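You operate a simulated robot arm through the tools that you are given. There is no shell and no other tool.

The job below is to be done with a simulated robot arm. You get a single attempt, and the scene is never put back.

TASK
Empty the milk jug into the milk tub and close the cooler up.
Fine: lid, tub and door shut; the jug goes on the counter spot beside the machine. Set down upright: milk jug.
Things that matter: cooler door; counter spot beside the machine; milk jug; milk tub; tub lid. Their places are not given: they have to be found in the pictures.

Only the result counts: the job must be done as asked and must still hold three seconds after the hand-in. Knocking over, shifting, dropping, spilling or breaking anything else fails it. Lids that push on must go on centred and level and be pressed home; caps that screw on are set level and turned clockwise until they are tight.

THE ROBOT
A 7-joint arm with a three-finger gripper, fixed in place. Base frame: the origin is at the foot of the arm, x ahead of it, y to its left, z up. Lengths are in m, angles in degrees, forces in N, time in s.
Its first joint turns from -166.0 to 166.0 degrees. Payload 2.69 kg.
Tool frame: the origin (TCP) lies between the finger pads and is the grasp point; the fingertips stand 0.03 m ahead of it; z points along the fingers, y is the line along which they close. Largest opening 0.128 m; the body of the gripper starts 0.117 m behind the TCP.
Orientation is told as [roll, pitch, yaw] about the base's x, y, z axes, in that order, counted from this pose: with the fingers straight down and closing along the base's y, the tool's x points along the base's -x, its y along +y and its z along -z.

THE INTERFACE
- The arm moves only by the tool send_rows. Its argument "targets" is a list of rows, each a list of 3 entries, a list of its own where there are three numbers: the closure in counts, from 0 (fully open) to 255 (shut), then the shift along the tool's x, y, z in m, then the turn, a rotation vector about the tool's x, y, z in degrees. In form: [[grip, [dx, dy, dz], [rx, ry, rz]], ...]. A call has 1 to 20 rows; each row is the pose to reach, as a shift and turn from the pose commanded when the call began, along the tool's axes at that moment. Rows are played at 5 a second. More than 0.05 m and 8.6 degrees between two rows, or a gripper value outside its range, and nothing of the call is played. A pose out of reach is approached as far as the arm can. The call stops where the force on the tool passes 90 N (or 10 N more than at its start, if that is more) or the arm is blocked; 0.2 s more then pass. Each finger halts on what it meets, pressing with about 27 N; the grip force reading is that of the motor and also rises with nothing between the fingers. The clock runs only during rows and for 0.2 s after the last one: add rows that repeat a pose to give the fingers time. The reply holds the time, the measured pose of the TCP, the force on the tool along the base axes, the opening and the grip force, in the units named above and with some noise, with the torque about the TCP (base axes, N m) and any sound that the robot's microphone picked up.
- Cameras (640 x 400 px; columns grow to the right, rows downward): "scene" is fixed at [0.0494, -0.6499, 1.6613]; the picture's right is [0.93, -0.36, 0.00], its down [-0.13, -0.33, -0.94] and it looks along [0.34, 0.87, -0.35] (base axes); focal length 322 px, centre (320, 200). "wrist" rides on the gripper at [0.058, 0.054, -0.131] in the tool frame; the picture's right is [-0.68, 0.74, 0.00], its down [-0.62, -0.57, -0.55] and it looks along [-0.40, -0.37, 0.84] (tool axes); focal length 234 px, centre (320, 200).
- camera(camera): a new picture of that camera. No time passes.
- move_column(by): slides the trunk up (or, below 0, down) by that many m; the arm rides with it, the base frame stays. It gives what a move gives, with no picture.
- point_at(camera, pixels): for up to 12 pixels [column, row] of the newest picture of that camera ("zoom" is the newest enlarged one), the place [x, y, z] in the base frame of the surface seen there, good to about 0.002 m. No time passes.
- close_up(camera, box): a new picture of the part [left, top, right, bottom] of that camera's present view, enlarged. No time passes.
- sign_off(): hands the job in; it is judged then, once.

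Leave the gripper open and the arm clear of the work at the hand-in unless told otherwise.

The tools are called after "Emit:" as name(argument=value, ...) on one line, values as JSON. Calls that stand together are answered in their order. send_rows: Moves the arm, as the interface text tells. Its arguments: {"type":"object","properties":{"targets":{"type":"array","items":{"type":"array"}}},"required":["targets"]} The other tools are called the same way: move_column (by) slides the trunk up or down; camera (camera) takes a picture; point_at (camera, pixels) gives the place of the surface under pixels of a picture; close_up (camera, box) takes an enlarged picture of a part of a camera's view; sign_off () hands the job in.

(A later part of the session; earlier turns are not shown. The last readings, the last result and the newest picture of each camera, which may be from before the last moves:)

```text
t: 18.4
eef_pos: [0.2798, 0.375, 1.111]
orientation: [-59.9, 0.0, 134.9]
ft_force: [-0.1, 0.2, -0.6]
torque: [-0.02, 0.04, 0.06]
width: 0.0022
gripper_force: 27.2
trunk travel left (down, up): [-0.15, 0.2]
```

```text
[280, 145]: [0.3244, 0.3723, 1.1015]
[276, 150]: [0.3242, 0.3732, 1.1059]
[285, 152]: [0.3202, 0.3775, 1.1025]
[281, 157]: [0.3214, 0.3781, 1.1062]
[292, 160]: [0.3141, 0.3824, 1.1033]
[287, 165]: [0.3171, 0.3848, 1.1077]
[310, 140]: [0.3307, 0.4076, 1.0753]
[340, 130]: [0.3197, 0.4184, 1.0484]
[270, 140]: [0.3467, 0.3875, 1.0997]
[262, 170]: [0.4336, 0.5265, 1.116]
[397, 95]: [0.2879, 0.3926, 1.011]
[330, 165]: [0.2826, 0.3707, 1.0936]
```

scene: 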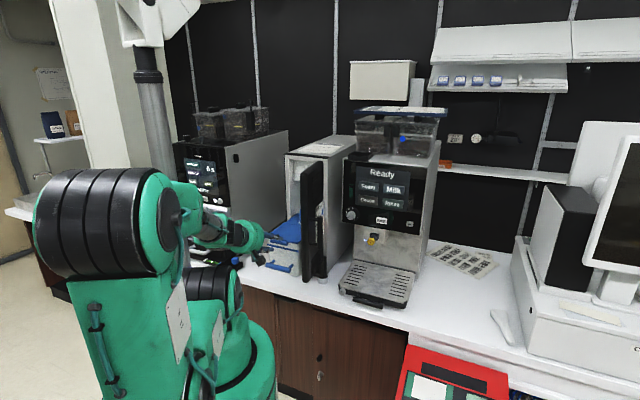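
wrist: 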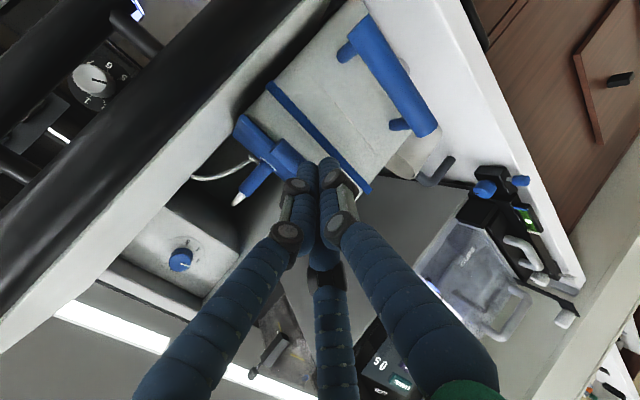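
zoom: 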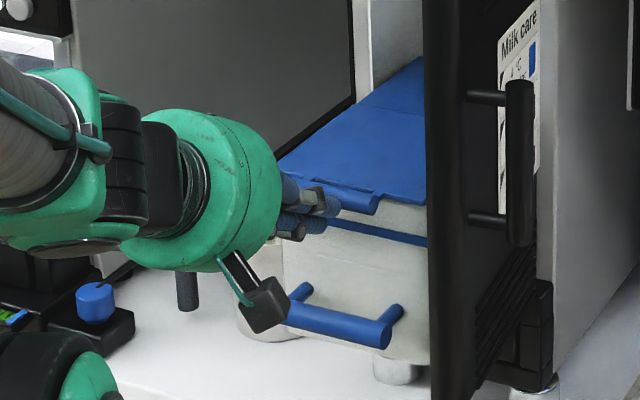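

Comparing pictures, the tub moved during the advance, not the closing. The wrist views show why: the gripper really has three prongs set around a circle (one below, two above at closer vertical spacing), so the upper pair struck the bar. I'll back off, open wider (60 mm), and raise the tool 2 cm across the fingers so the bar sits midway in the actual gap.

Emit:
send_rows(targets=[[255, [0, 0, -0.02], [0, 0, 0]], [255, [0, 0, -0.0414], [0, 0, 0]], [200, [0, -0.01, -0.0414], [0, 0, 0]], [135, [0, -0.0198, -0.0414], [0, 0, 0]], [135, [0, -0.0198, -0.0414], [0, 0, 0]]])

Emit:
camera(camera="wrist")

Emit:
close_up(camera="wrist", box=[230, 70, 430, 230])

Emit:
close_up(camera="scene", box=[235, 200, 325, 280])

```text
t: 19.6
eef_pos: [0.261, 0.3569, 1.1483]
orientation: [-60.0, -0.1, 135.0]
ft_force: [0.0, 0.2, 0.5]
torque: [-0.03, -0.01, -0.03]
width: 0.0603
gripper_force: 0.0
trunk travel left (down, up): [-0.15, 0.2]
```

```text
taken
```

wrist: 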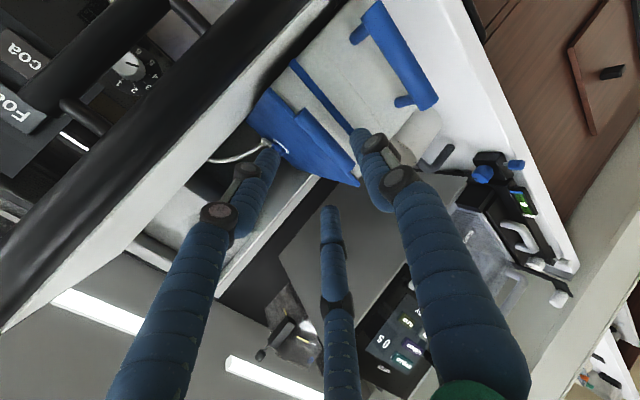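

```text
2.50 times, centred on (330, 150) of wrist
```

zoom: 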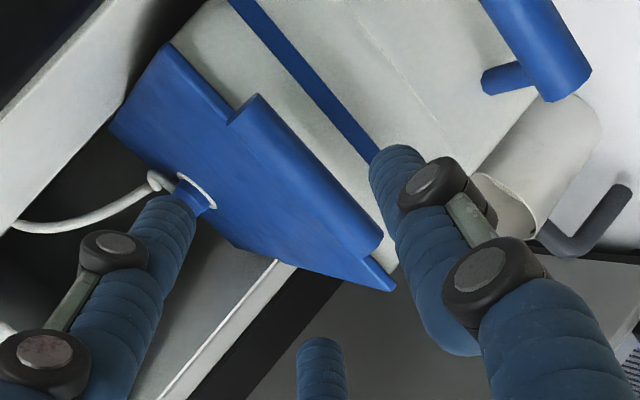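

```text
5.00 times, centred on (280, 240) of scene
```

zoom: 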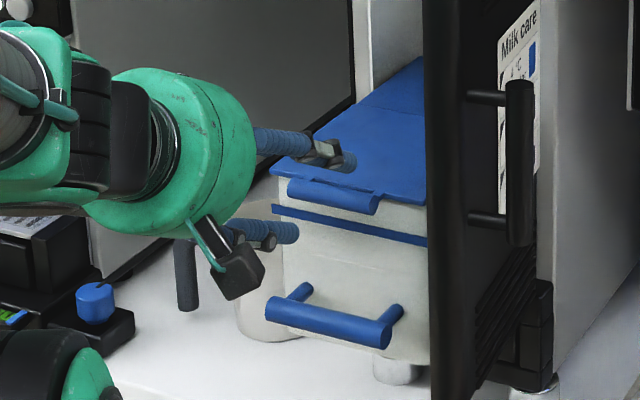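

The upper prongs are now well above the bar and the lower one below it. I'll re-measure the bar in this picture.

Emit:
point_at(camera="wrist", pixels=[[307, 112], [303, 116], [299, 120], [320, 128], [316, 133], [312, 137], [336, 150], [332, 155], [327, 158], [353, 168], [300, 130], [338, 125]])

```text
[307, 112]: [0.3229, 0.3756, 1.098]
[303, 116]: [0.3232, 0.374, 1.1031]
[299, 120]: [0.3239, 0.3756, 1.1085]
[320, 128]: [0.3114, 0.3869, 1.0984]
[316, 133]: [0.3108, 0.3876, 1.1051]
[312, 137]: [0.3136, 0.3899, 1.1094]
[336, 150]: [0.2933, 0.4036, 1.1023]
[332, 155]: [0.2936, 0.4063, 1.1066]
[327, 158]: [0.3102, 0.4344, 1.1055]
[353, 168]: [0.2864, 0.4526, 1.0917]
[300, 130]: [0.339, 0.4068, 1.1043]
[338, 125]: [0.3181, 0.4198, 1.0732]
```

The bar centre is at s=0.500, z=1.1025. I'll advance 6 cm slowly and check that the tub stays put before closing.

Emit:
send_rows(targets=[[135, [0, 0, 0.015], [0, 0, 0]], [135, [0, 0, 0.028], [0, 0, 0]], [135, [0, 0, 0.038], [0, 0, 0]], [135, [0, 0, 0.046], [0, 0, 0]], [135, [0, 0, 0.053], [0, 0, 0]], [135, [0, 0, 0.058], [0, 0, 0]], [135, [0, 0, 0.0606], [0, 0, 0]], [135, [0, 0, 0.0606], [0, 0, 0]]])

Emit:
camera(camera="wrist")

Emit:
close_up(camera="wrist", box=[230, 80, 430, 240])

Emit:
close_up(camera="scene", box=[235, 200, 325, 280])

```text
t: 21.4
eef_pos: [0.2989, 0.3941, 1.1177]
orientation: [-60.0, 0.0, 135.0]
ft_force: [-0.4, 0.3, 0.2]
torque: [-0.02, 0.01, 0.02]
width: 0.0604
gripper_force: 0.0
trunk travel left (down, up): [-0.15, 0.2]
```

```text
taken
```

wrist: 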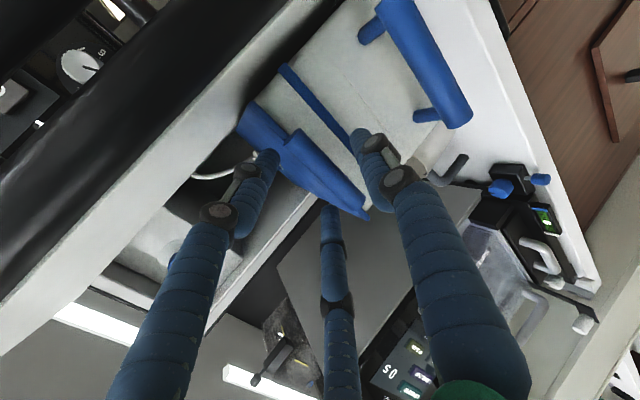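

```text
2.50 times, centred on (330, 160) of wrist
```

zoom: 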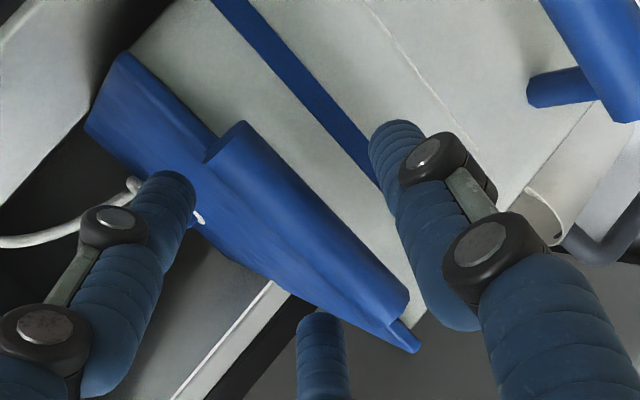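

```text
5.00 times, centred on (280, 240) of scene
```

zoom: 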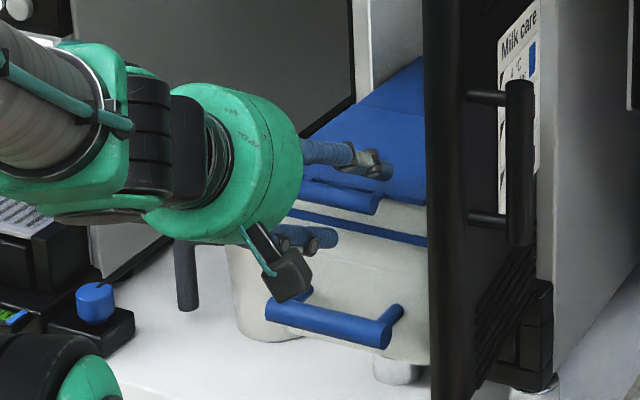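

The tub did not move and the bar lies between the lower prong and the upper pair. Now I'll close gradually.

Emit:
send_rows(targets=[[155, [0, 0, 0], [0, 0, 0]], [175, [0, 0, 0], [0, 0, 0]], [190, [0, 0, 0], [0, 0, 0]], [200, [0, 0, 0], [0, 0, 0]], [210, [0, 0, 0], [0, 0, 0]], [225, [0, 0, 0], [0, 0, 0]], [255, [0, 0, 0], [0, 0, 0]], [255, [0, 0, 0], [0, 0, 0]]])

Emit:
camera(camera="wrist")

Emit:
close_up(camera="wrist", box=[230, 80, 430, 240])

Emit:
close_up(camera="scene", box=[235, 200, 325, 280])

```text
t: 23.2
eef_pos: [0.2975, 0.3945, 1.1175]
orientation: [-60.0, 0.0, 135.0]
ft_force: [-1.8, -1.4, -1.3]
torque: [-0.07, 0.03, -0.01]
width: 0.0246
gripper_force: 44.4
trunk travel left (down, up): [-0.15, 0.2]
```

```text
taken
```

wrist: 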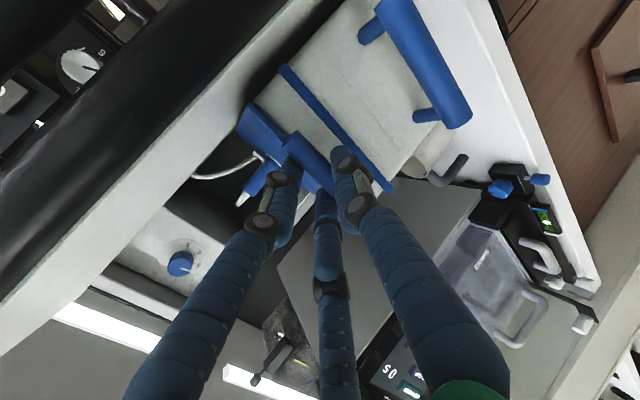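

```text
2.50 times, centred on (330, 160) of wrist
```

zoom: 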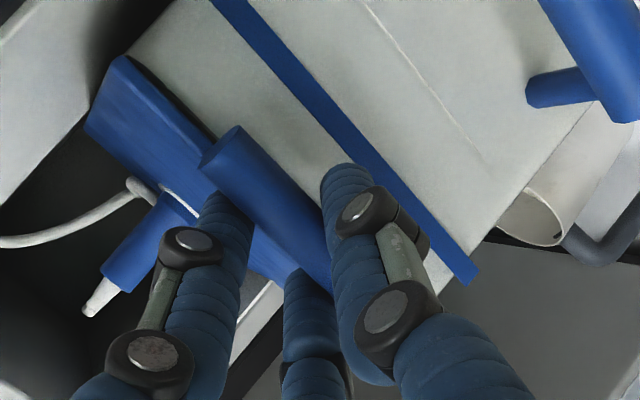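

```text
5.00 times, centred on (280, 240) of scene
```

zoom: 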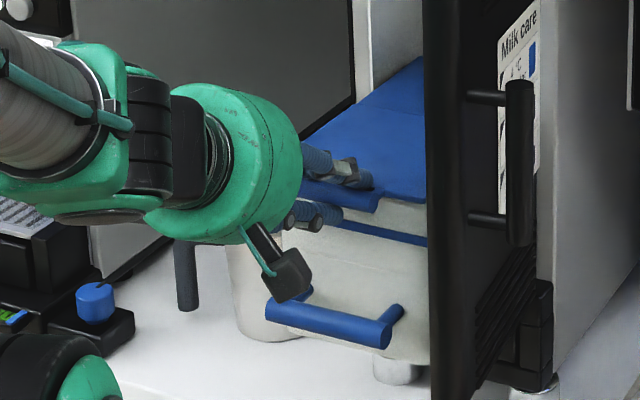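

Width settled at 24.6 mm with grip force up: the bar is held. Since the tub slid in about 4.7 cm, I'll first pull it back out by 4 cm with this grip.

Emit:
send_rows(targets=[[255, [0, 0.0025, -0.0043], [0, 0, 0]], [255, [0, 0.005, -0.0087], [0, 0, 0]], [255, [0, 0.0088, -0.0152], [0, 0, 0]], [255, [0, 0.0125, -0.0217], [0, 0, 0]], [255, [0, 0.0163, -0.0281], [0, 0, 0]], [255, [0, 0.02, -0.0346], [0, 0, 0]], [255, [0, 0.02, -0.0346], [0, 0, 0]]])

Emit:
camera(camera="wrist")

Emit:
close_up(camera="wrist", box=[230, 80, 430, 240])

Emit:
close_up(camera="scene", box=[235, 200, 325, 280])

```text
t: 24.8
eef_pos: [0.2688, 0.3669, 1.1181]
orientation: [-60.0, 0.1, 135.0]
ft_force: [-3.1, 3.8, -1.8]
torque: [0.1, 0.13, 0.24]
width: 0.0249
gripper_force: 44.6
trunk travel left (down, up): [-0.15, 0.2]
```

```text
taken
```

wrist: 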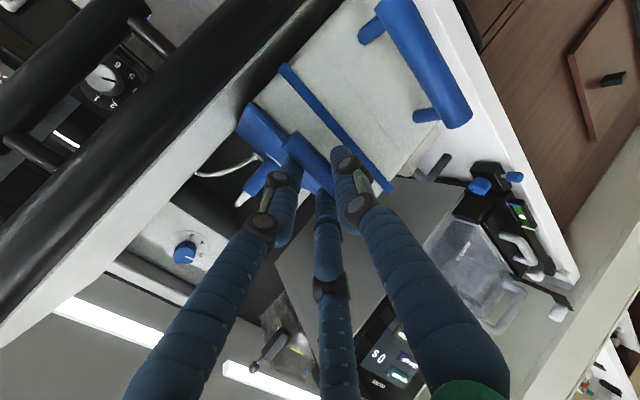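

```text
2.50 times, centred on (330, 160) of wrist
```

zoom: 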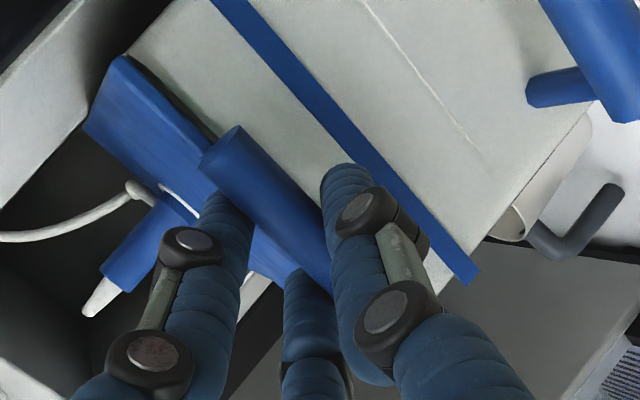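

```text
5.00 times, centred on (280, 240) of scene
```

zoom: 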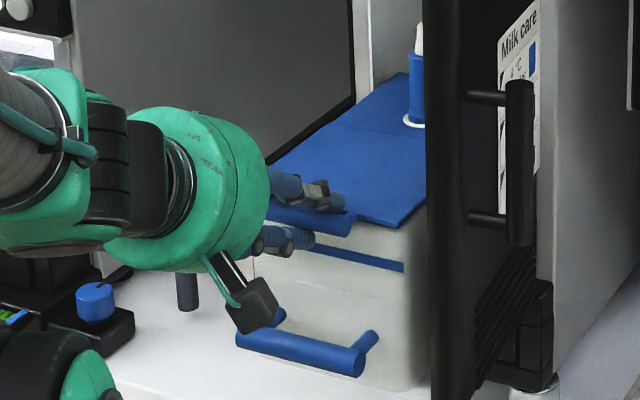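

The tub came out with the bar still held. Before lifting I want the hinge line: I'll measure the seam on the lid in a fresh scene zoom.

Emit:
close_up(camera="scene", box=[268, 205, 328, 245])

Emit:
camera(camera="scene")

Emit:
point_at(camera="scene", pixels=[[283, 224.4], [288, 226], [292, 227], [296, 228.4], [300, 229.5], [287, 222], [298, 235], [300, 243], [285, 243]])

```text
10.00 times, centred on (298, 225) of scene
```

zoom: 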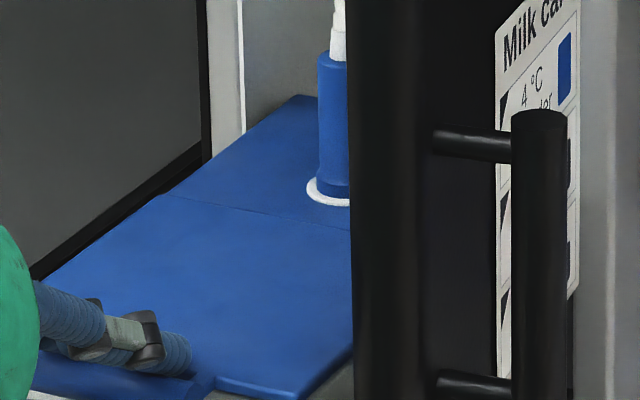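

```text
taken
```

scene: 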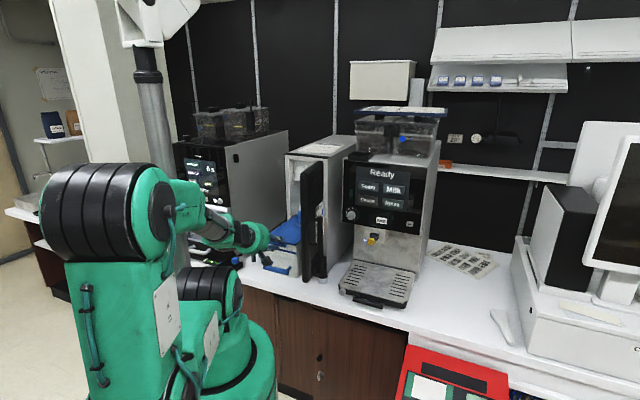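

```text
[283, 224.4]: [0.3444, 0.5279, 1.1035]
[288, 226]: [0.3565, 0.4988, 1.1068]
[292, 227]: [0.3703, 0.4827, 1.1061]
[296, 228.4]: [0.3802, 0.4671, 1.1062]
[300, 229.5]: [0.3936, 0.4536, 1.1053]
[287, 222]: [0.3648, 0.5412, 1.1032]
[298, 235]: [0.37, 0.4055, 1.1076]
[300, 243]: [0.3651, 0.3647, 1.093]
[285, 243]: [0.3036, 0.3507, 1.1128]
```

The seam (hinge) is at s≈0.617, z≈1.103, so the bar swings on a 15.7 cm radius. I'll lift the flap along that arc through 60°, easing the tool from 60° toward 30° tilt as it rises so the prongs don't foul the flap.

Emit:
send_rows(targets=[[255, [0, -0.0155, -0.007], [-3, 0, 0]], [255, [0, -0.0317, -0.0125], [-6, 0, 0]], [255, [0, -0.0484, -0.0162], [-9, 0, 0]], [255, [0, -0.0654, -0.0182], [-12, 0, 0]], [255, [0, -0.0826, -0.0185], [-15, 0, 0]], [255, [0, -0.0997, -0.017], [-18, 0, 0]], [255, [0, -0.1167, -0.0138], [-21, 0, 0]], [255, [0, -0.1332, -0.0088], [-24, 0, 0]], [255, [0, -0.1492, -0.0022], [-27, 0, 0]], [255, [0, -0.1644, 0.006], [-30, 0, 0]], [255, [0, -0.1644, 0.006], [-30, 0, 0]]])

Emit:
camera(camera="wrist")

Emit:
camera(camera="scene")

Emit:
close_up(camera="scene", box=[235, 180, 335, 280])

```text
t: 27.2
eef_pos: [0.332, 0.4284, 1.2567]
orientation: [-29.9, -0.1, 135.0]
ft_force: [0.4, 2.5, -8.6]
torque: [-0.19, 0.1, -0.08]
width: 0.0246
gripper_force: 45.1
trunk travel left (down, up): [-0.15, 0.2]
```

```text
taken
```

wrist: 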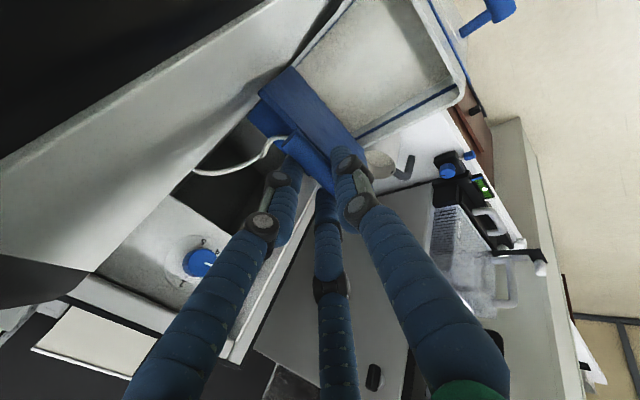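

```text
taken
```

scene: 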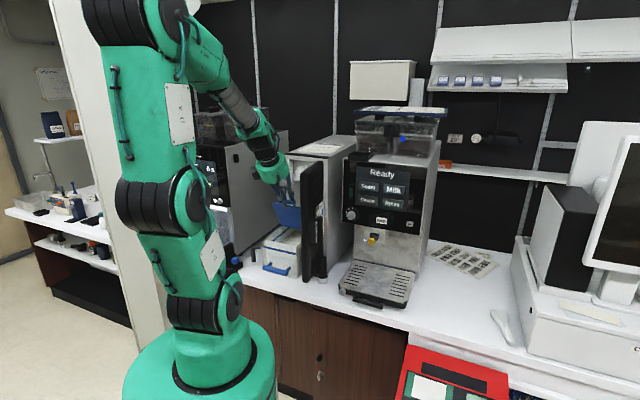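

```text
4.00 times, centred on (285, 230) of scene
```

zoom: 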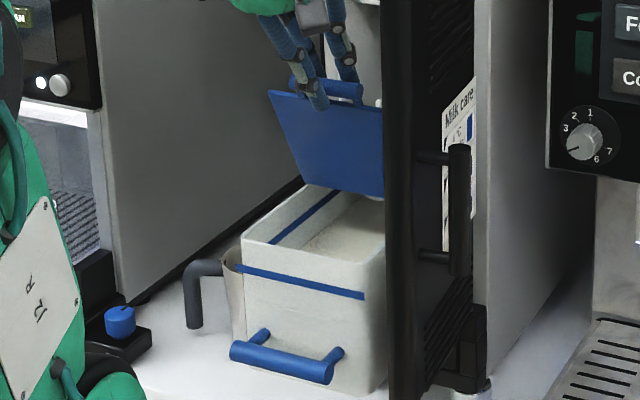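

The flap is up about 60° and the tub's open mouth with milk inside is visible. I'll carry on along the arc to about 96°, just past upright.

Emit:
send_rows(targets=[[255, [0, -0.0173, 0.0013], [-3, 0, 0]], [255, [0, -0.0344, 0.0043], [-6, 0, 0]], [255, [0, -0.0511, 0.0091], [-9, 0, 0]], [255, [0, -0.0672, 0.0155], [-12, 0, 0]], [255, [0, -0.0826, 0.0236], [-15, 0, 0]], [255, [0, -0.0971, 0.0332], [-18, 0, 0]], [255, [0, -0.0971, 0.0332], [-18, 0, 0]]])

Emit:
camera(camera="wrist")

Emit:
camera(camera="scene")

Emit:
close_up(camera="scene", box=[235, 180, 335, 280])

```text
t: 28.8
eef_pos: [0.403, 0.4996, 1.2756]
orientation: [-11.7, -0.1, 135.1]
ft_force: [-2.3, -0.7, -37.9]
torque: [-0.03, 0.03, 0.0]
width: 0.0248
gripper_force: 44.8
trunk travel left (down, up): [-0.15, 0.2]
```

```text
taken
```

wrist: 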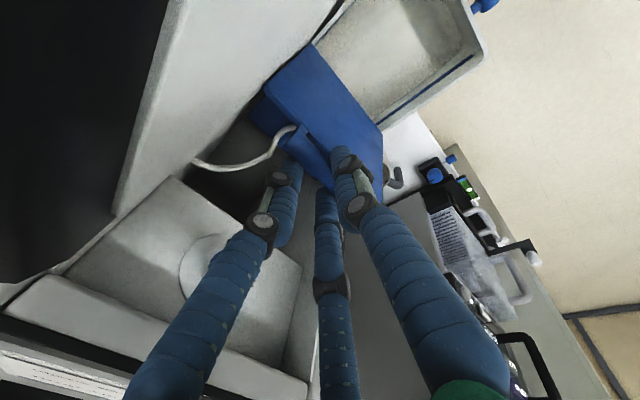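

```text
taken
```

scene: 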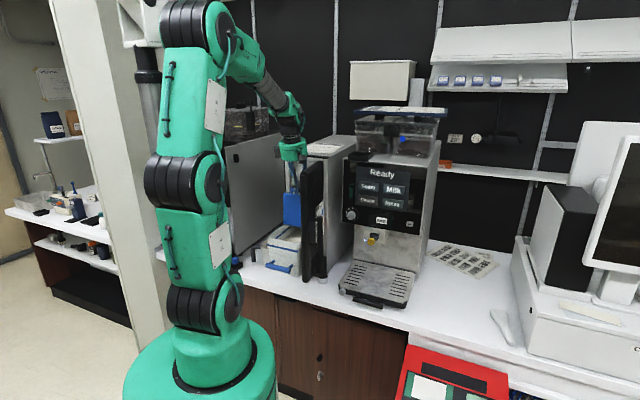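

```text
4.00 times, centred on (285, 230) of scene
```

zoom: 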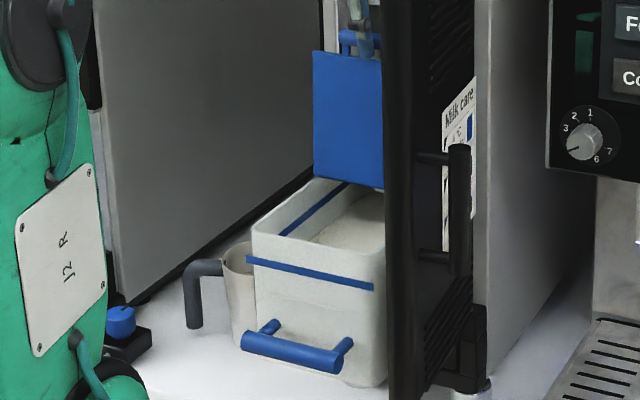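

The downward pull on the tool reads about 38 N, so I'm a few millimetres too high. I'll ease down 5 mm and read the force.

Emit:
send_rows(targets=[[255, [0, 0.0005, 0.0025], [0, 0, 0]], [255, [0, 0.001, 0.0049], [0, 0, 0]], [255, [0, 0.001, 0.0049], [0, 0, 0]]])

Emit:
close_up(camera="wrist", box=[230, 20, 430, 180])

Emit:
close_up(camera="scene", box=[275, 175, 335, 235])

```text
t: 29.6
eef_pos: [0.4027, 0.4987, 1.275]
orientation: [-12.3, 0.0, 135.0]
ft_force: [1.5, 0.0, 0.9]
torque: [-0.14, -0.19, -0.03]
width: 0.0247
gripper_force: 44.7
trunk travel left (down, up): [-0.15, 0.2]
```

```text
2.50 times, centred on (330, 100) of wrist
```

zoom: 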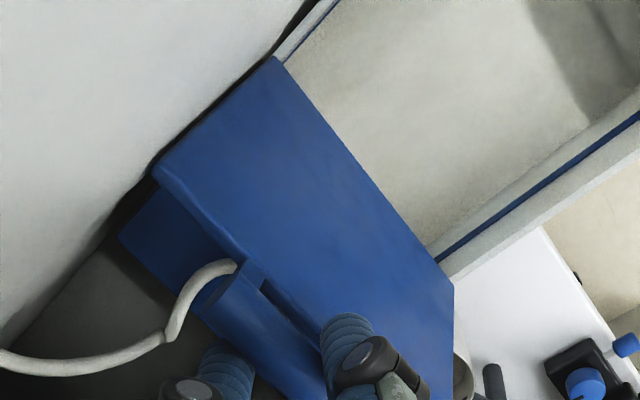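

```text
6.67 times, centred on (305, 205) of scene
```

zoom: 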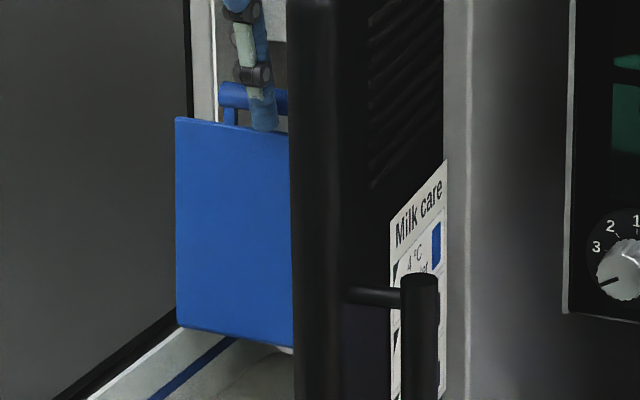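

Force is back to near zero. I'll measure the flap's lean and the tub's present place.

Emit:
camera(camera="wrist")

Emit:
point_at(camera="wrist", pixels=[[344, 88], [330, 95], [318, 103], [306, 112], [298, 116], [325, 65], [370, 125], [290, 125], [380, 70], [420, 90], [268, 75], [360, 50]])

```text
taken
```

wrist: 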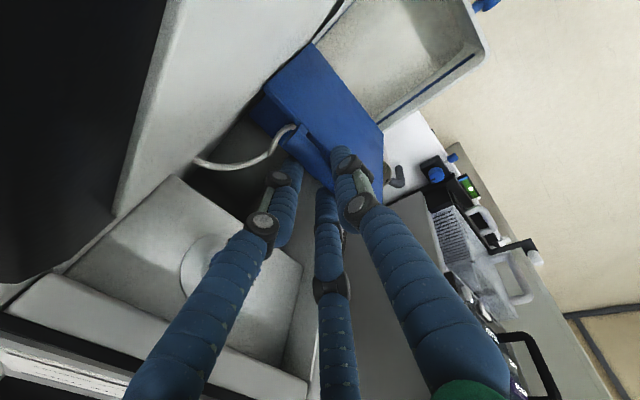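

```text
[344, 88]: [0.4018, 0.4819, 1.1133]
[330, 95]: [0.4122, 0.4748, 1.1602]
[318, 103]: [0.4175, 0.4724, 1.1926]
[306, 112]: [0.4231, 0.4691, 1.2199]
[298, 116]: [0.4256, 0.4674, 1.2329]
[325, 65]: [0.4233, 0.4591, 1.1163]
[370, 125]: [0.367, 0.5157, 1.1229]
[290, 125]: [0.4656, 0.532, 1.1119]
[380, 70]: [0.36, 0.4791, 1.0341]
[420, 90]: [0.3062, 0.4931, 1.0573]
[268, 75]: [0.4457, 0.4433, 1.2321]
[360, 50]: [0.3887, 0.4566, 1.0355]
```

The flap is about 3° past upright (s from 0.625 at the hinge to 0.631 at z=1.233). I'll lean it roughly 7° further back so it stays open by itself, watching the force.

Emit:
send_rows(targets=[[255, [0, -0.0057, 0.0019], [0, 0, 0]], [255, [0, -0.0115, 0.0038], [0, 0, 0]], [255, [0, -0.0172, 0.0057], [0, 0, 0]], [255, [0, -0.0172, 0.0057], [0, 0, 0]]])

Emit:
camera(camera="wrist")

Emit:
point_at(camera="wrist", pixels=[[344, 88], [330, 95], [318, 103], [306, 112], [298, 116], [325, 65], [290, 125], [380, 70], [360, 50]])

```text
t: 30.6
eef_pos: [0.4152, 0.512, 1.272]
orientation: [-12.2, 0.0, 135.0]
ft_force: [0.9, 3.1, 24.4]
torque: [0.15, 0.04, 0.03]
width: 0.0246
gripper_force: 44.7
trunk travel left (down, up): [-0.15, 0.2]
```

```text
taken
```

wrist: 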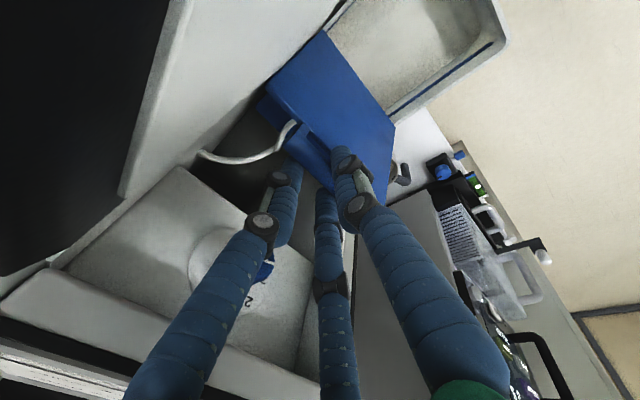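

```text
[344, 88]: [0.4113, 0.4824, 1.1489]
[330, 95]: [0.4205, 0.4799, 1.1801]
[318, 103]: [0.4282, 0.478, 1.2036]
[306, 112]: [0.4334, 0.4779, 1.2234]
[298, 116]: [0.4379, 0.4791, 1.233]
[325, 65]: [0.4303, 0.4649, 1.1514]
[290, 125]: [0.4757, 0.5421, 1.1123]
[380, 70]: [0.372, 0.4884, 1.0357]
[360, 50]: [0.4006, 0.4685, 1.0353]
```

The flap now leans about 11° past upright with its hinge still at s≈0.623. I'll ease up 2 mm, open the fingers partway, and see whether the flap stays.

Emit:
send_rows(targets=[[255, [0, -0.0004, -0.002], [0, 0, 0]], [235, [0, -0.0004, -0.002], [0, 0, 0]], [205, [0, -0.0004, -0.002], [0, 0, 0]], [175, [0, -0.0004, -0.002], [0, 0, 0]], [150, [0, -0.0004, -0.002], [0, 0, 0]], [150, [0, -0.0004, -0.002], [0, 0, 0]]])

Emit:
camera(camera="wrist")

Emit:
point_at(camera="wrist", pixels=[[344, 88], [330, 95], [318, 103], [306, 112], [298, 116], [325, 65], [290, 125], [380, 70], [360, 50]])

Emit:
close_up(camera="wrist", box=[200, 20, 440, 220])

```text
t: 32.0
eef_pos: [0.4162, 0.5111, 1.2723]
orientation: [-12.0, -0.1, 135.0]
ft_force: [0.3, -0.7, 0.2]
torque: [-0.02, 0.01, 0.02]
width: 0.0526
gripper_force: 0.1
trunk travel left (down, up): [-0.15, 0.2]
```

```text
taken
```

wrist: 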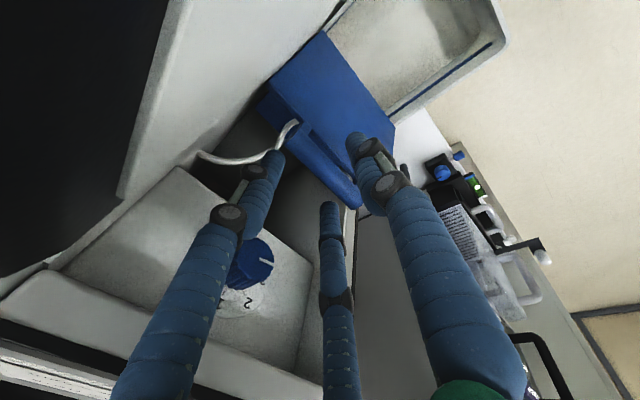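

```text
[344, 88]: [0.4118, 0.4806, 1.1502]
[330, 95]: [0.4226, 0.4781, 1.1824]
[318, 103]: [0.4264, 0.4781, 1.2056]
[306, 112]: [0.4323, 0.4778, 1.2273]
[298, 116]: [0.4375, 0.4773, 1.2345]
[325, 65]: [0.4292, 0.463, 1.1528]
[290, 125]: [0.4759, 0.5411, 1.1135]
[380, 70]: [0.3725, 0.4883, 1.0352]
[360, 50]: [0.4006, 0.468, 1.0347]
```

```text
2.00 times, centred on (320, 120) of wrist
```

zoom: 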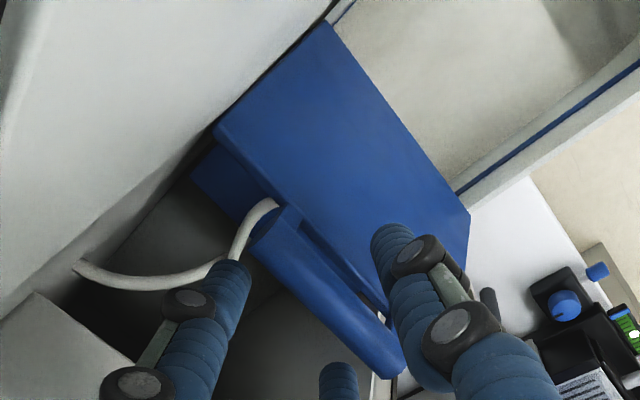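

Released, the flap stayed put leaning 11° back: it holds itself open. I'll withdraw upward along the tool by 12 cm and check again.

Emit:
send_rows(targets=[[140, [0, 0, -0.015], [0, 0, 0]], [140, [0, 0, -0.03], [0, 0, 0]], [140, [0, 0, -0.05], [0, 0, 0]], [100, [0, 0, -0.08], [0, 0, 0]], [60, [0, 0, -0.11], [0, 0, 0]], [20, [0, 0.03, -0.14], [0, 0, 0]], [0, [0, 0.05, -0.16], [0, 0, 0]], [0, [0, 0.05, -0.16], [0, 0, 0]]])

Emit:
camera(camera="wrist")

Emit:
camera(camera="scene")

Emit:
close_up(camera="scene", box=[235, 180, 335, 280])

```text
t: 33.8
eef_pos: [0.3577, 0.4542, 1.4181]
orientation: [-12.0, 0.0, 135.0]
ft_force: [-0.6, -0.7, -0.8]
torque: [0.0, -0.03, 0.0]
width: 0.1281
gripper_force: 0.2
trunk travel left (down, up): [-0.15, 0.2]
```

```text
taken
```

wrist: 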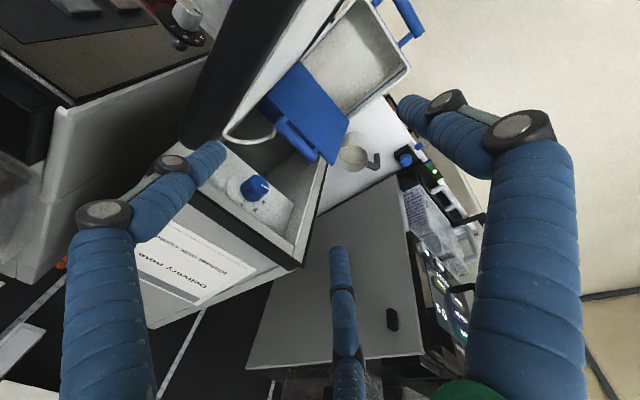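

```text
taken
```

scene: 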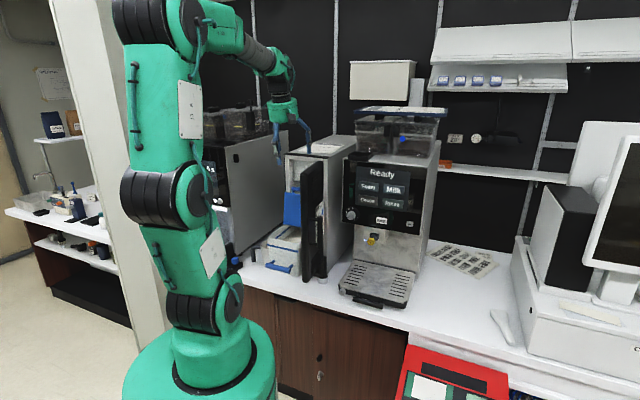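

```text
4.00 times, centred on (285, 230) of scene
```

zoom: 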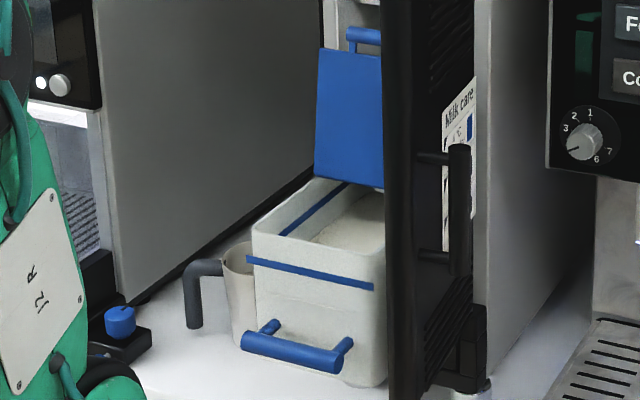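

The lid stands open on its own and the tub's mouth is clear. The jug shows at (355,157) in the wrist picture; I'll enlarge and measure rim, handle, spout and milk.

Emit:
close_up(camera="wrist", box=[320, 120, 430, 200])

Emit:
close_up(camera="scene", box=[275, 235, 305, 275])

```text
5.00 times, centred on (375, 160) of wrist
```

zoom: 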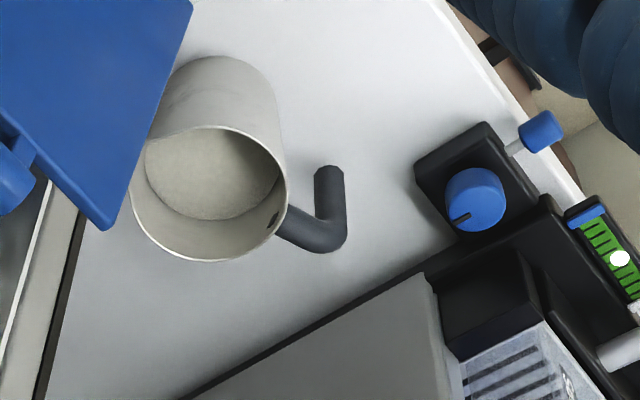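

```text
10.00 times, centred on (290, 255) of scene
```

zoom: 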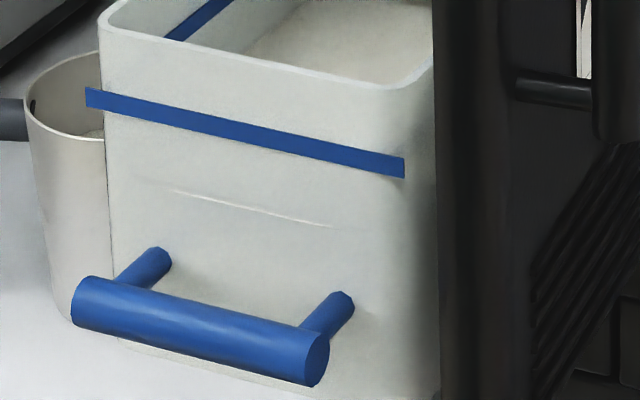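

I'll read the jug's rim, milk, handle corner, handle lower end and counter points.

Emit:
close_up(camera="wrist", box=[320, 120, 430, 200])

Emit:
point_at(camera="zoom", pixels=[[206, 258], [250, 248], [284, 205], [270, 160], [134, 220], [165, 250], [200, 180], [335, 238], [310, 230], [328, 172], [328, 200], [275, 218]])

Emit:
point_at(camera="zoom", pixels=[[210, 128], [240, 136], [180, 128], [155, 140], [142, 165], [220, 70], [250, 110], [170, 100], [480, 200], [440, 165], [100, 250], [400, 230]])

```text
5.00 times, centred on (375, 160) of wrist
```

zoom: 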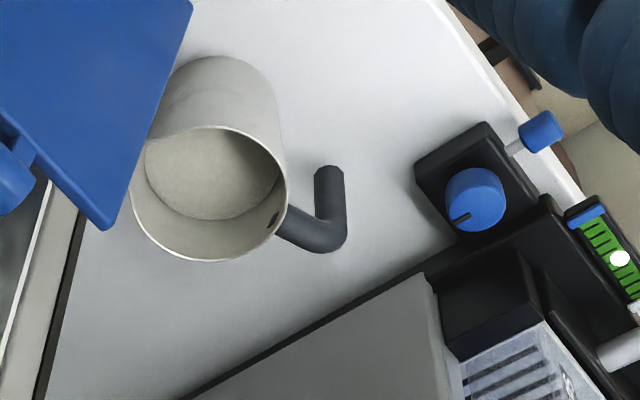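

```text
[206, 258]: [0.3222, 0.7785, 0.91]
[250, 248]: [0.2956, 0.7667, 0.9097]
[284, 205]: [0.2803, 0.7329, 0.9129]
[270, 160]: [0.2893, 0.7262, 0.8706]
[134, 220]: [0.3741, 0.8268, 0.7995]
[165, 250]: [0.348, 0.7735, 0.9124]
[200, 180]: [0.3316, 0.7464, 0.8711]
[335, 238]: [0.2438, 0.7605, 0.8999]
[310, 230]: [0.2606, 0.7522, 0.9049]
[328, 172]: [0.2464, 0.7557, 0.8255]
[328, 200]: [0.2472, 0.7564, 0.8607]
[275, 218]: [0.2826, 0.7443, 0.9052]
```

```text
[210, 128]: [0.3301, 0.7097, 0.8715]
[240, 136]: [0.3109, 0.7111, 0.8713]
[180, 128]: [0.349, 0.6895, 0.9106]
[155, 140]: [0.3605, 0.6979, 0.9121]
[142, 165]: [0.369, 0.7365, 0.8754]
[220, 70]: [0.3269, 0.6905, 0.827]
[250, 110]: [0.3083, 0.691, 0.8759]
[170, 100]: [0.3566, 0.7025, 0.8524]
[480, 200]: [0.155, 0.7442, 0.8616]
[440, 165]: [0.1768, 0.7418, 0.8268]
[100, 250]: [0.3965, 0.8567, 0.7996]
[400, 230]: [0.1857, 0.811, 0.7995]
```

The jug's rim circle is centred at about (0.326, 0.733), radius 0.046, rim z≈0.912, milk at z≈0.871. Its handle points away at about 159° with a vertical tube near (0.245, 0.764) from z≈0.82 to 0.90; the spout is opposite. My plan is to take the handle tube with the tool tilted, pointing radially outward, then pour by rolling. First I'll level the tool and move left, clear of the tub.

Emit:
send_rows(targets=[[0, [-0.026, 0.0155, 0.0106], [-2.4, 0, 0]], [0, [-0.052, 0.0311, 0.0212], [-4.8, 0, 0]], [0, [-0.078, 0.0466, 0.0318], [-7.2, 0, 0]], [0, [-0.104, 0.0622, 0.0424], [-9.6, 0, 0]], [0, [-0.13, 0.0777, 0.053], [-12, 0, 0]], [0, [-0.13, 0.0777, 0.053], [-12, 0, 0]]])

Emit:
send_rows(targets=[[0, [0, 0, 0], [0, 0, -8]], [0, [0, 0, 0], [0, 0, -16]], [0, [0, 0, 0], [0, 0, -24]], [0, [0, 0, 0], [0, 0, -32]], [0, [0, 0, 0], [0, 0, -40]], [0, [0, 0, 0], [0, 0, -48]], [0, [0, 0, 0], [0, 0, -56]], [0, [0, 0, 0], [0, 0, -64]], [0, [0, 0, 0], [0, 0, -72]], [0, [0, 0, 0], [0, 0, -80]], [0, [0, 0, 0], [0, 0, -88]], [0, [0, 0, 0], [0, 0, -96]], [0, [0, 0, 0], [0, 0, -104]], [0, [0, 0, 0], [0, 0, -112]], [0, [0, 0, 0], [0, 0, -114]], [0, [0, 0, 0], [0, 0, -114]]])

Emit:
camera(camera="wrist")

Emit:
camera(camera="scene")

```text
t: 35.2
eef_pos: [0.2192, 0.5013, 1.3516]
orientation: [0.0, 0.0, 135.0]
ft_force: [-0.5, 0.6, -0.2]
torque: [-0.05, -0.01, 0.01]
width: 0.1277
gripper_force: 0.0
trunk travel left (down, up): [-0.15, 0.2]
```

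```text
t: 38.6
eef_pos: [0.1942, 0.5081, 1.3488]
orientation: [1.1, 0.0, -114.3]
ft_force: [-0.3, -0.6, 0.2]
torque: [0.0, 0.07, 0.0]
width: 0.1275
gripper_force: 0.0
out of reach, approached as far as the arm can: row 14, 15, 16
trunk travel left (down, up): [-0.15, 0.2]
```

```text
taken
```

wrist: 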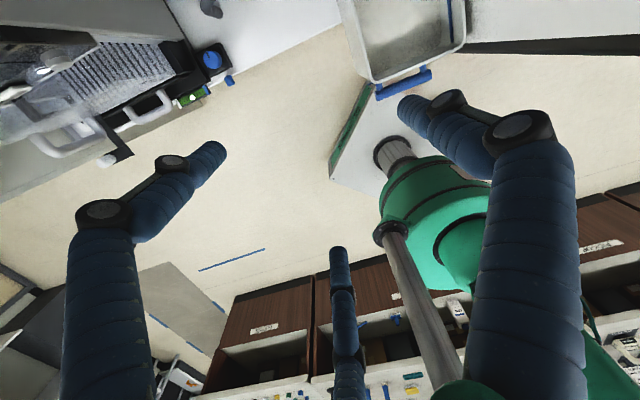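

```text
taken
```

scene: 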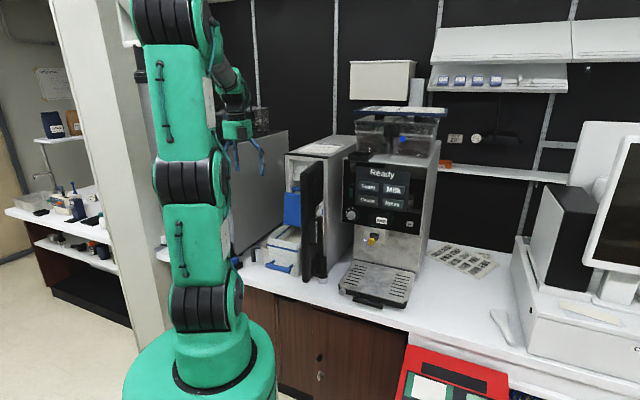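

Turning to yaw 249° ran into a joint limit, so a side grip with the single prong inside the handle is out. A better choice is a top-down grip on the handle with the tool at yaw about 69° (single prong outside, two flanking the handle's top arm), then pouring toward the base by tilting. Before touching the jug I'll test whether the arm can reach that tilted pour pose, so I turn back toward yaw -45°.

Emit:
send_rows(targets=[[0, [0, 0, 0], [0, 0, 8]], [0, [0, 0, 0], [0, 0, 16]], [0, [0, 0, 0], [0, 0, 24]], [0, [0, 0, 0], [0, 0, 32]], [0, [0, 0, 0], [0, 0, 40]], [0, [0, 0, 0], [0, 0, 48]], [0, [0, 0, 0], [0, 0, 56]], [0, [0, 0, 0], [0, 0, 64]], [0, [0, 0, 0], [0, 0, 72]], [0, [0, 0, 0], [0, 0, 80]], [0, [0, 0, 0], [0, 0, 88]], [0, [0, 0, 0], [0, 0, 96]], [0, [0, 0, 0], [0, 0, 104]], [0, [0, 0, 0], [0, 0, 112]], [0, [0, 0, 0], [0, 0, 120]], [0, [0, 0, 0], [0, 0, 128]], [0, [0, 0, 0], [0, 0, 136]], [0, [0, 0, 0], [0, 0, 144]], [0, [0, 0, 0], [0, 0, 152]], [0, [0, 0, 0], [0, 0, 160]]])

```text
t: 42.8
eef_pos: [0.1943, 0.5073, 1.3485]
orientation: [-1.2, 0.2, 85.4]
ft_force: [0.8, -0.5, 0.7]
torque: [0.03, 0.0, -0.01]
width: 0.1281
gripper_force: 0.0
trunk travel left (down, up): [-0.15, 0.2]
```

The turn worked: yaw is 85°. Now I'll continue to yaw -45° while moving in front of the tub at z≈1.32.

Emit:
send_rows(targets=[[0, [0.008, -0.005, 0.002], [0, 0, 7.7]], [0, [0.016, -0.01, 0.003], [0, 0, 15.4]], [0, [0.024, -0.015, 0.005], [0, 0, 23]], [0, [0.032, -0.02, 0.007], [0, 0, 30.7]], [0, [0.04, -0.026, 0.008], [0, 0, 38.4]], [0, [0.048, -0.031, 0.01], [0, 0, 46]], [0, [0.056, -0.036, 0.012], [0, 0, 53.7]], [0, [0.064, -0.041, 0.013], [0, 0, 61.4]], [0, [0.072, -0.046, 0.015], [0, 0, 69]], [0, [0.08, -0.052, 0.017], [0, 0, 76.7]], [0, [0.087, -0.057, 0.018], [0, 0, 84.4]], [0, [0.095, -0.062, 0.02], [0, 0, 92]], [0, [0.103, -0.067, 0.022], [0, 0, 99.7]], [0, [0.111, -0.072, 0.0235], [0, 0, 107.4]], [0, [0.119, -0.077, 0.025], [0, 0, 115]], [0, [0.127, -0.0825, 0.027], [0, 0, 122.7]], [0, [0.1351, -0.0876, 0.0285], [0, 0, 130.4]], [0, [0.1351, -0.0876, 0.0285], [0, 0, 130.4]]])

Emit:
camera(camera="scene")

```text
t: 46.6
eef_pos: [0.271, 0.3665, 1.324]
orientation: [0.5, -1.0, -44.9]
ft_force: [0.0, 0.2, -0.2]
torque: [-0.02, 0.01, -0.02]
width: 0.1278
gripper_force: 0.0
trunk travel left (down, up): [-0.15, 0.2]
```

```text
taken
```

scene: 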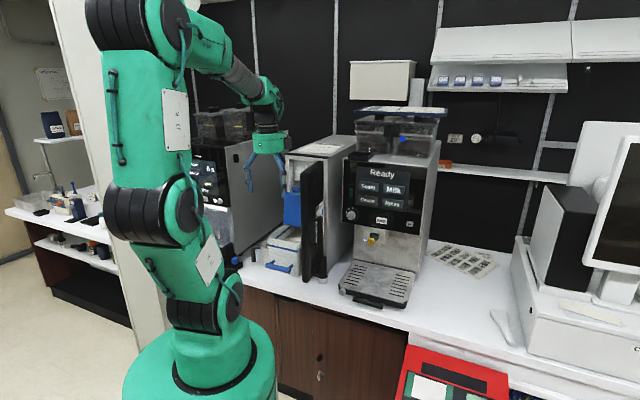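

At yaw -45°. Now I'll test tilting in stages up to 110° (tool pointing outward and slightly up) above the front of the tub, fingers half closed for clearance.

Emit:
send_rows(targets=[[60, [0, 0.002, 0.0], [-7.5, 0, 0]], [120, [0, 0.004, 0.0], [-15, 0, 0]], [150, [0, 0.006, 0.0], [-22.5, 0, 0]], [150, [0, 0.008, 0.005], [-30, 0, 0]], [150, [0, 0.01, 0.01], [-37.5, 0, 0]], [150, [0, 0.012, 0.015], [-45, 0, 0]], [150, [0, 0.014, 0.02], [-52.5, 0, 0]], [150, [0, 0.016, 0.025], [-60, 0, 0]], [150, [0, 0.018, 0.03], [-67.5, 0, 0]], [150, [0, 0.02, 0.035], [-75, 0, 0]], [150, [0, 0.022, 0.04], [-82.5, 0, 0]], [150, [0, 0.025, 0.045], [-90, 0, 0]], [150, [0, 0.028, 0.05], [-97.5, 0, 0]], [150, [0, 0.03, 0.055], [-105, 0, 0]], [150, [0, 0.03, 0.06], [-110, 0, 0]], [150, [0, 0.03, 0.06], [-110, 0, 0]]])

Emit:
camera(camera="scene")

Emit:
camera(camera="wrist")

```text
t: 50.0
eef_pos: [0.2837, 0.3792, 1.2932]
orientation: [67.7, -1.1, -44.6]
ft_force: [0.6, 0.1, 0.8]
torque: [-0.02, -0.01, 0.0]
width: 0.0524
gripper_force: 0.0
out of reach, approached as far as the arm can: row 10, 11, 12, 13, 14, 15, 16
trunk travel left (down, up): [-0.15, 0.2]
```

```text
taken
```

scene: 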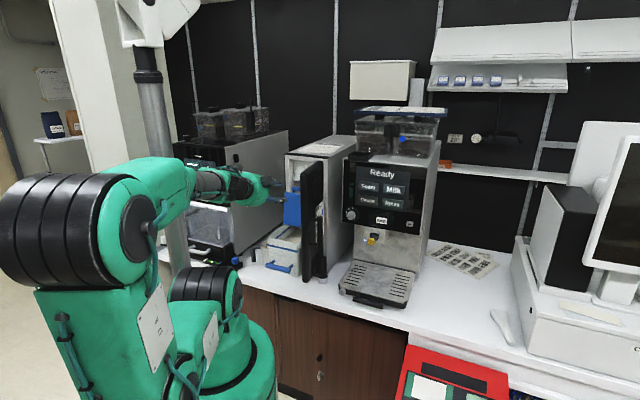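

```text
taken
```

wrist: 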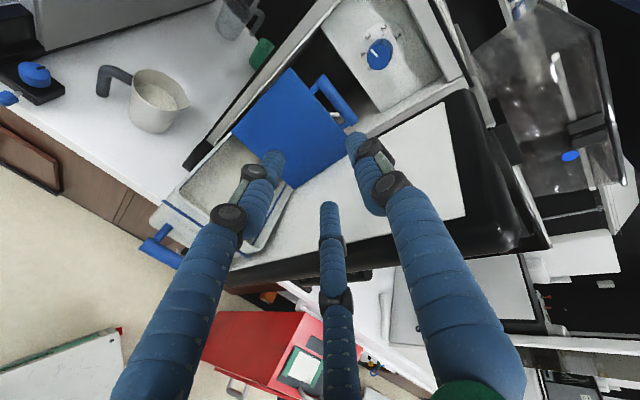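

The tilt stopped at about 68° here: the arm cannot fold enough this close to its base. Lowering the trunk would make the same point relatively higher for the arm, so I'll test that idea by raising the tool 11 cm and tilting further.

Emit:
send_rows(targets=[[150, [0, 0.04, -0.008], [0, 0, 0]], [150, [0, 0.08, -0.016], [0, 0, 0]], [150, [0, 0.11, -0.023], [0, 0, 0]], [150, [0, 0.11, -0.023], [-7.5, 0, 0]], [150, [0, 0.11, -0.023], [-15, 0, 0]], [150, [0, 0.11, -0.023], [-22.5, 0, 0]], [150, [0, 0.11, -0.023], [-30, 0, 0]], [150, [0, 0.11, -0.023], [-37.5, 0, 0]], [150, [0, 0.11, -0.023], [-42, 0, 0]], [150, [0, 0.11, -0.023], [-42, 0, 0]]])

Emit:
camera(camera="scene")

```text
t: 52.2
eef_pos: [0.3016, 0.3913, 1.4194]
orientation: [78.0, -1.3, -44.3]
ft_force: [0.0, -0.3, 0.9]
torque: [0.02, 0.01, -0.02]
width: 0.0527
gripper_force: 0.1
out of reach, approached as far as the arm can: row 5, 6, 7, 8, 9, 10
trunk travel left (down, up): [-0.15, 0.2]
```

```text
taken
```

scene: 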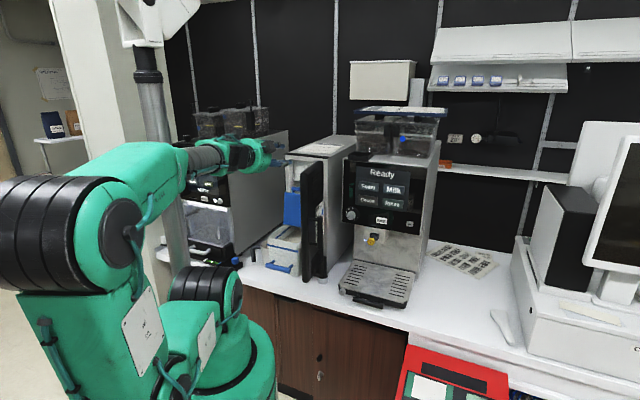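

Raising gave only about 78°. Tilting straight outward so near the base is limited, so I'll test pouring with the tool pointing along +y instead (wrist farther from the base): swing 45° about the vertical, then tilt further.

Emit:
send_rows(targets=[[150, [0, 0, 0], [0, 7.33, -1.57]], [150, [0, 0, 0], [0, 14.7, -3.1]], [150, [0, 0, 0], [0, 22, -4.7]], [150, [0, 0, 0], [0, 29.3, -6.3]], [150, [0, 0, 0], [0, 36.7, -7.8]], [150, [0, 0, 0], [0, 44, -9.4]], [150, [0, 0, 0], [0, 44, -9.4]]])

Emit:
send_rows(targets=[[150, [0, -0.02, 0], [-8, 0, 0]], [150, [0, -0.04, 0], [-16, 0, 0]], [150, [0, -0.06, 0], [-24, 0, 0]], [150, [0, -0.08, 0], [-32, 0, 0]], [150, [0, -0.08, 0], [-32, 0, 0]]])

Emit:
camera(camera="scene")

```text
t: 53.8
eef_pos: [0.3057, 0.3915, 1.4182]
orientation: [77.1, -0.7, 0.7]
ft_force: [1.7, -0.1, 0.6]
torque: [0.06, 0.05, 0.14]
width: 0.0527
gripper_force: 0.2
trunk travel left (down, up): [-0.15, 0.2]
```

```text
t: 55.0
eef_pos: [0.3043, 0.3722, 1.3413]
orientation: [109.1, -0.9, 0.6]
ft_force: [-0.6, -0.1, -0.8]
torque: [0.05, -0.02, 0.05]
width: 0.0522
gripper_force: 0.0
trunk travel left (down, up): [-0.15, 0.2]
```

```text
taken
```

scene: 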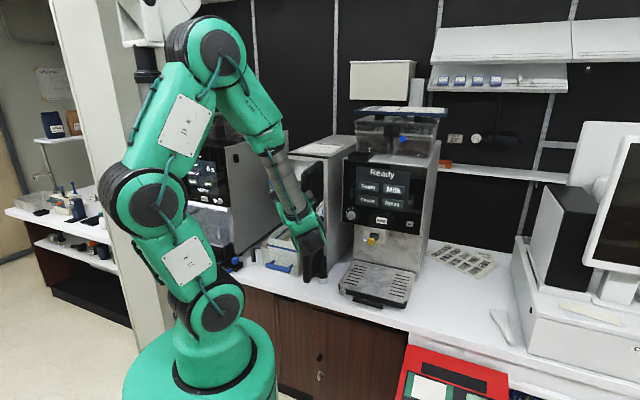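

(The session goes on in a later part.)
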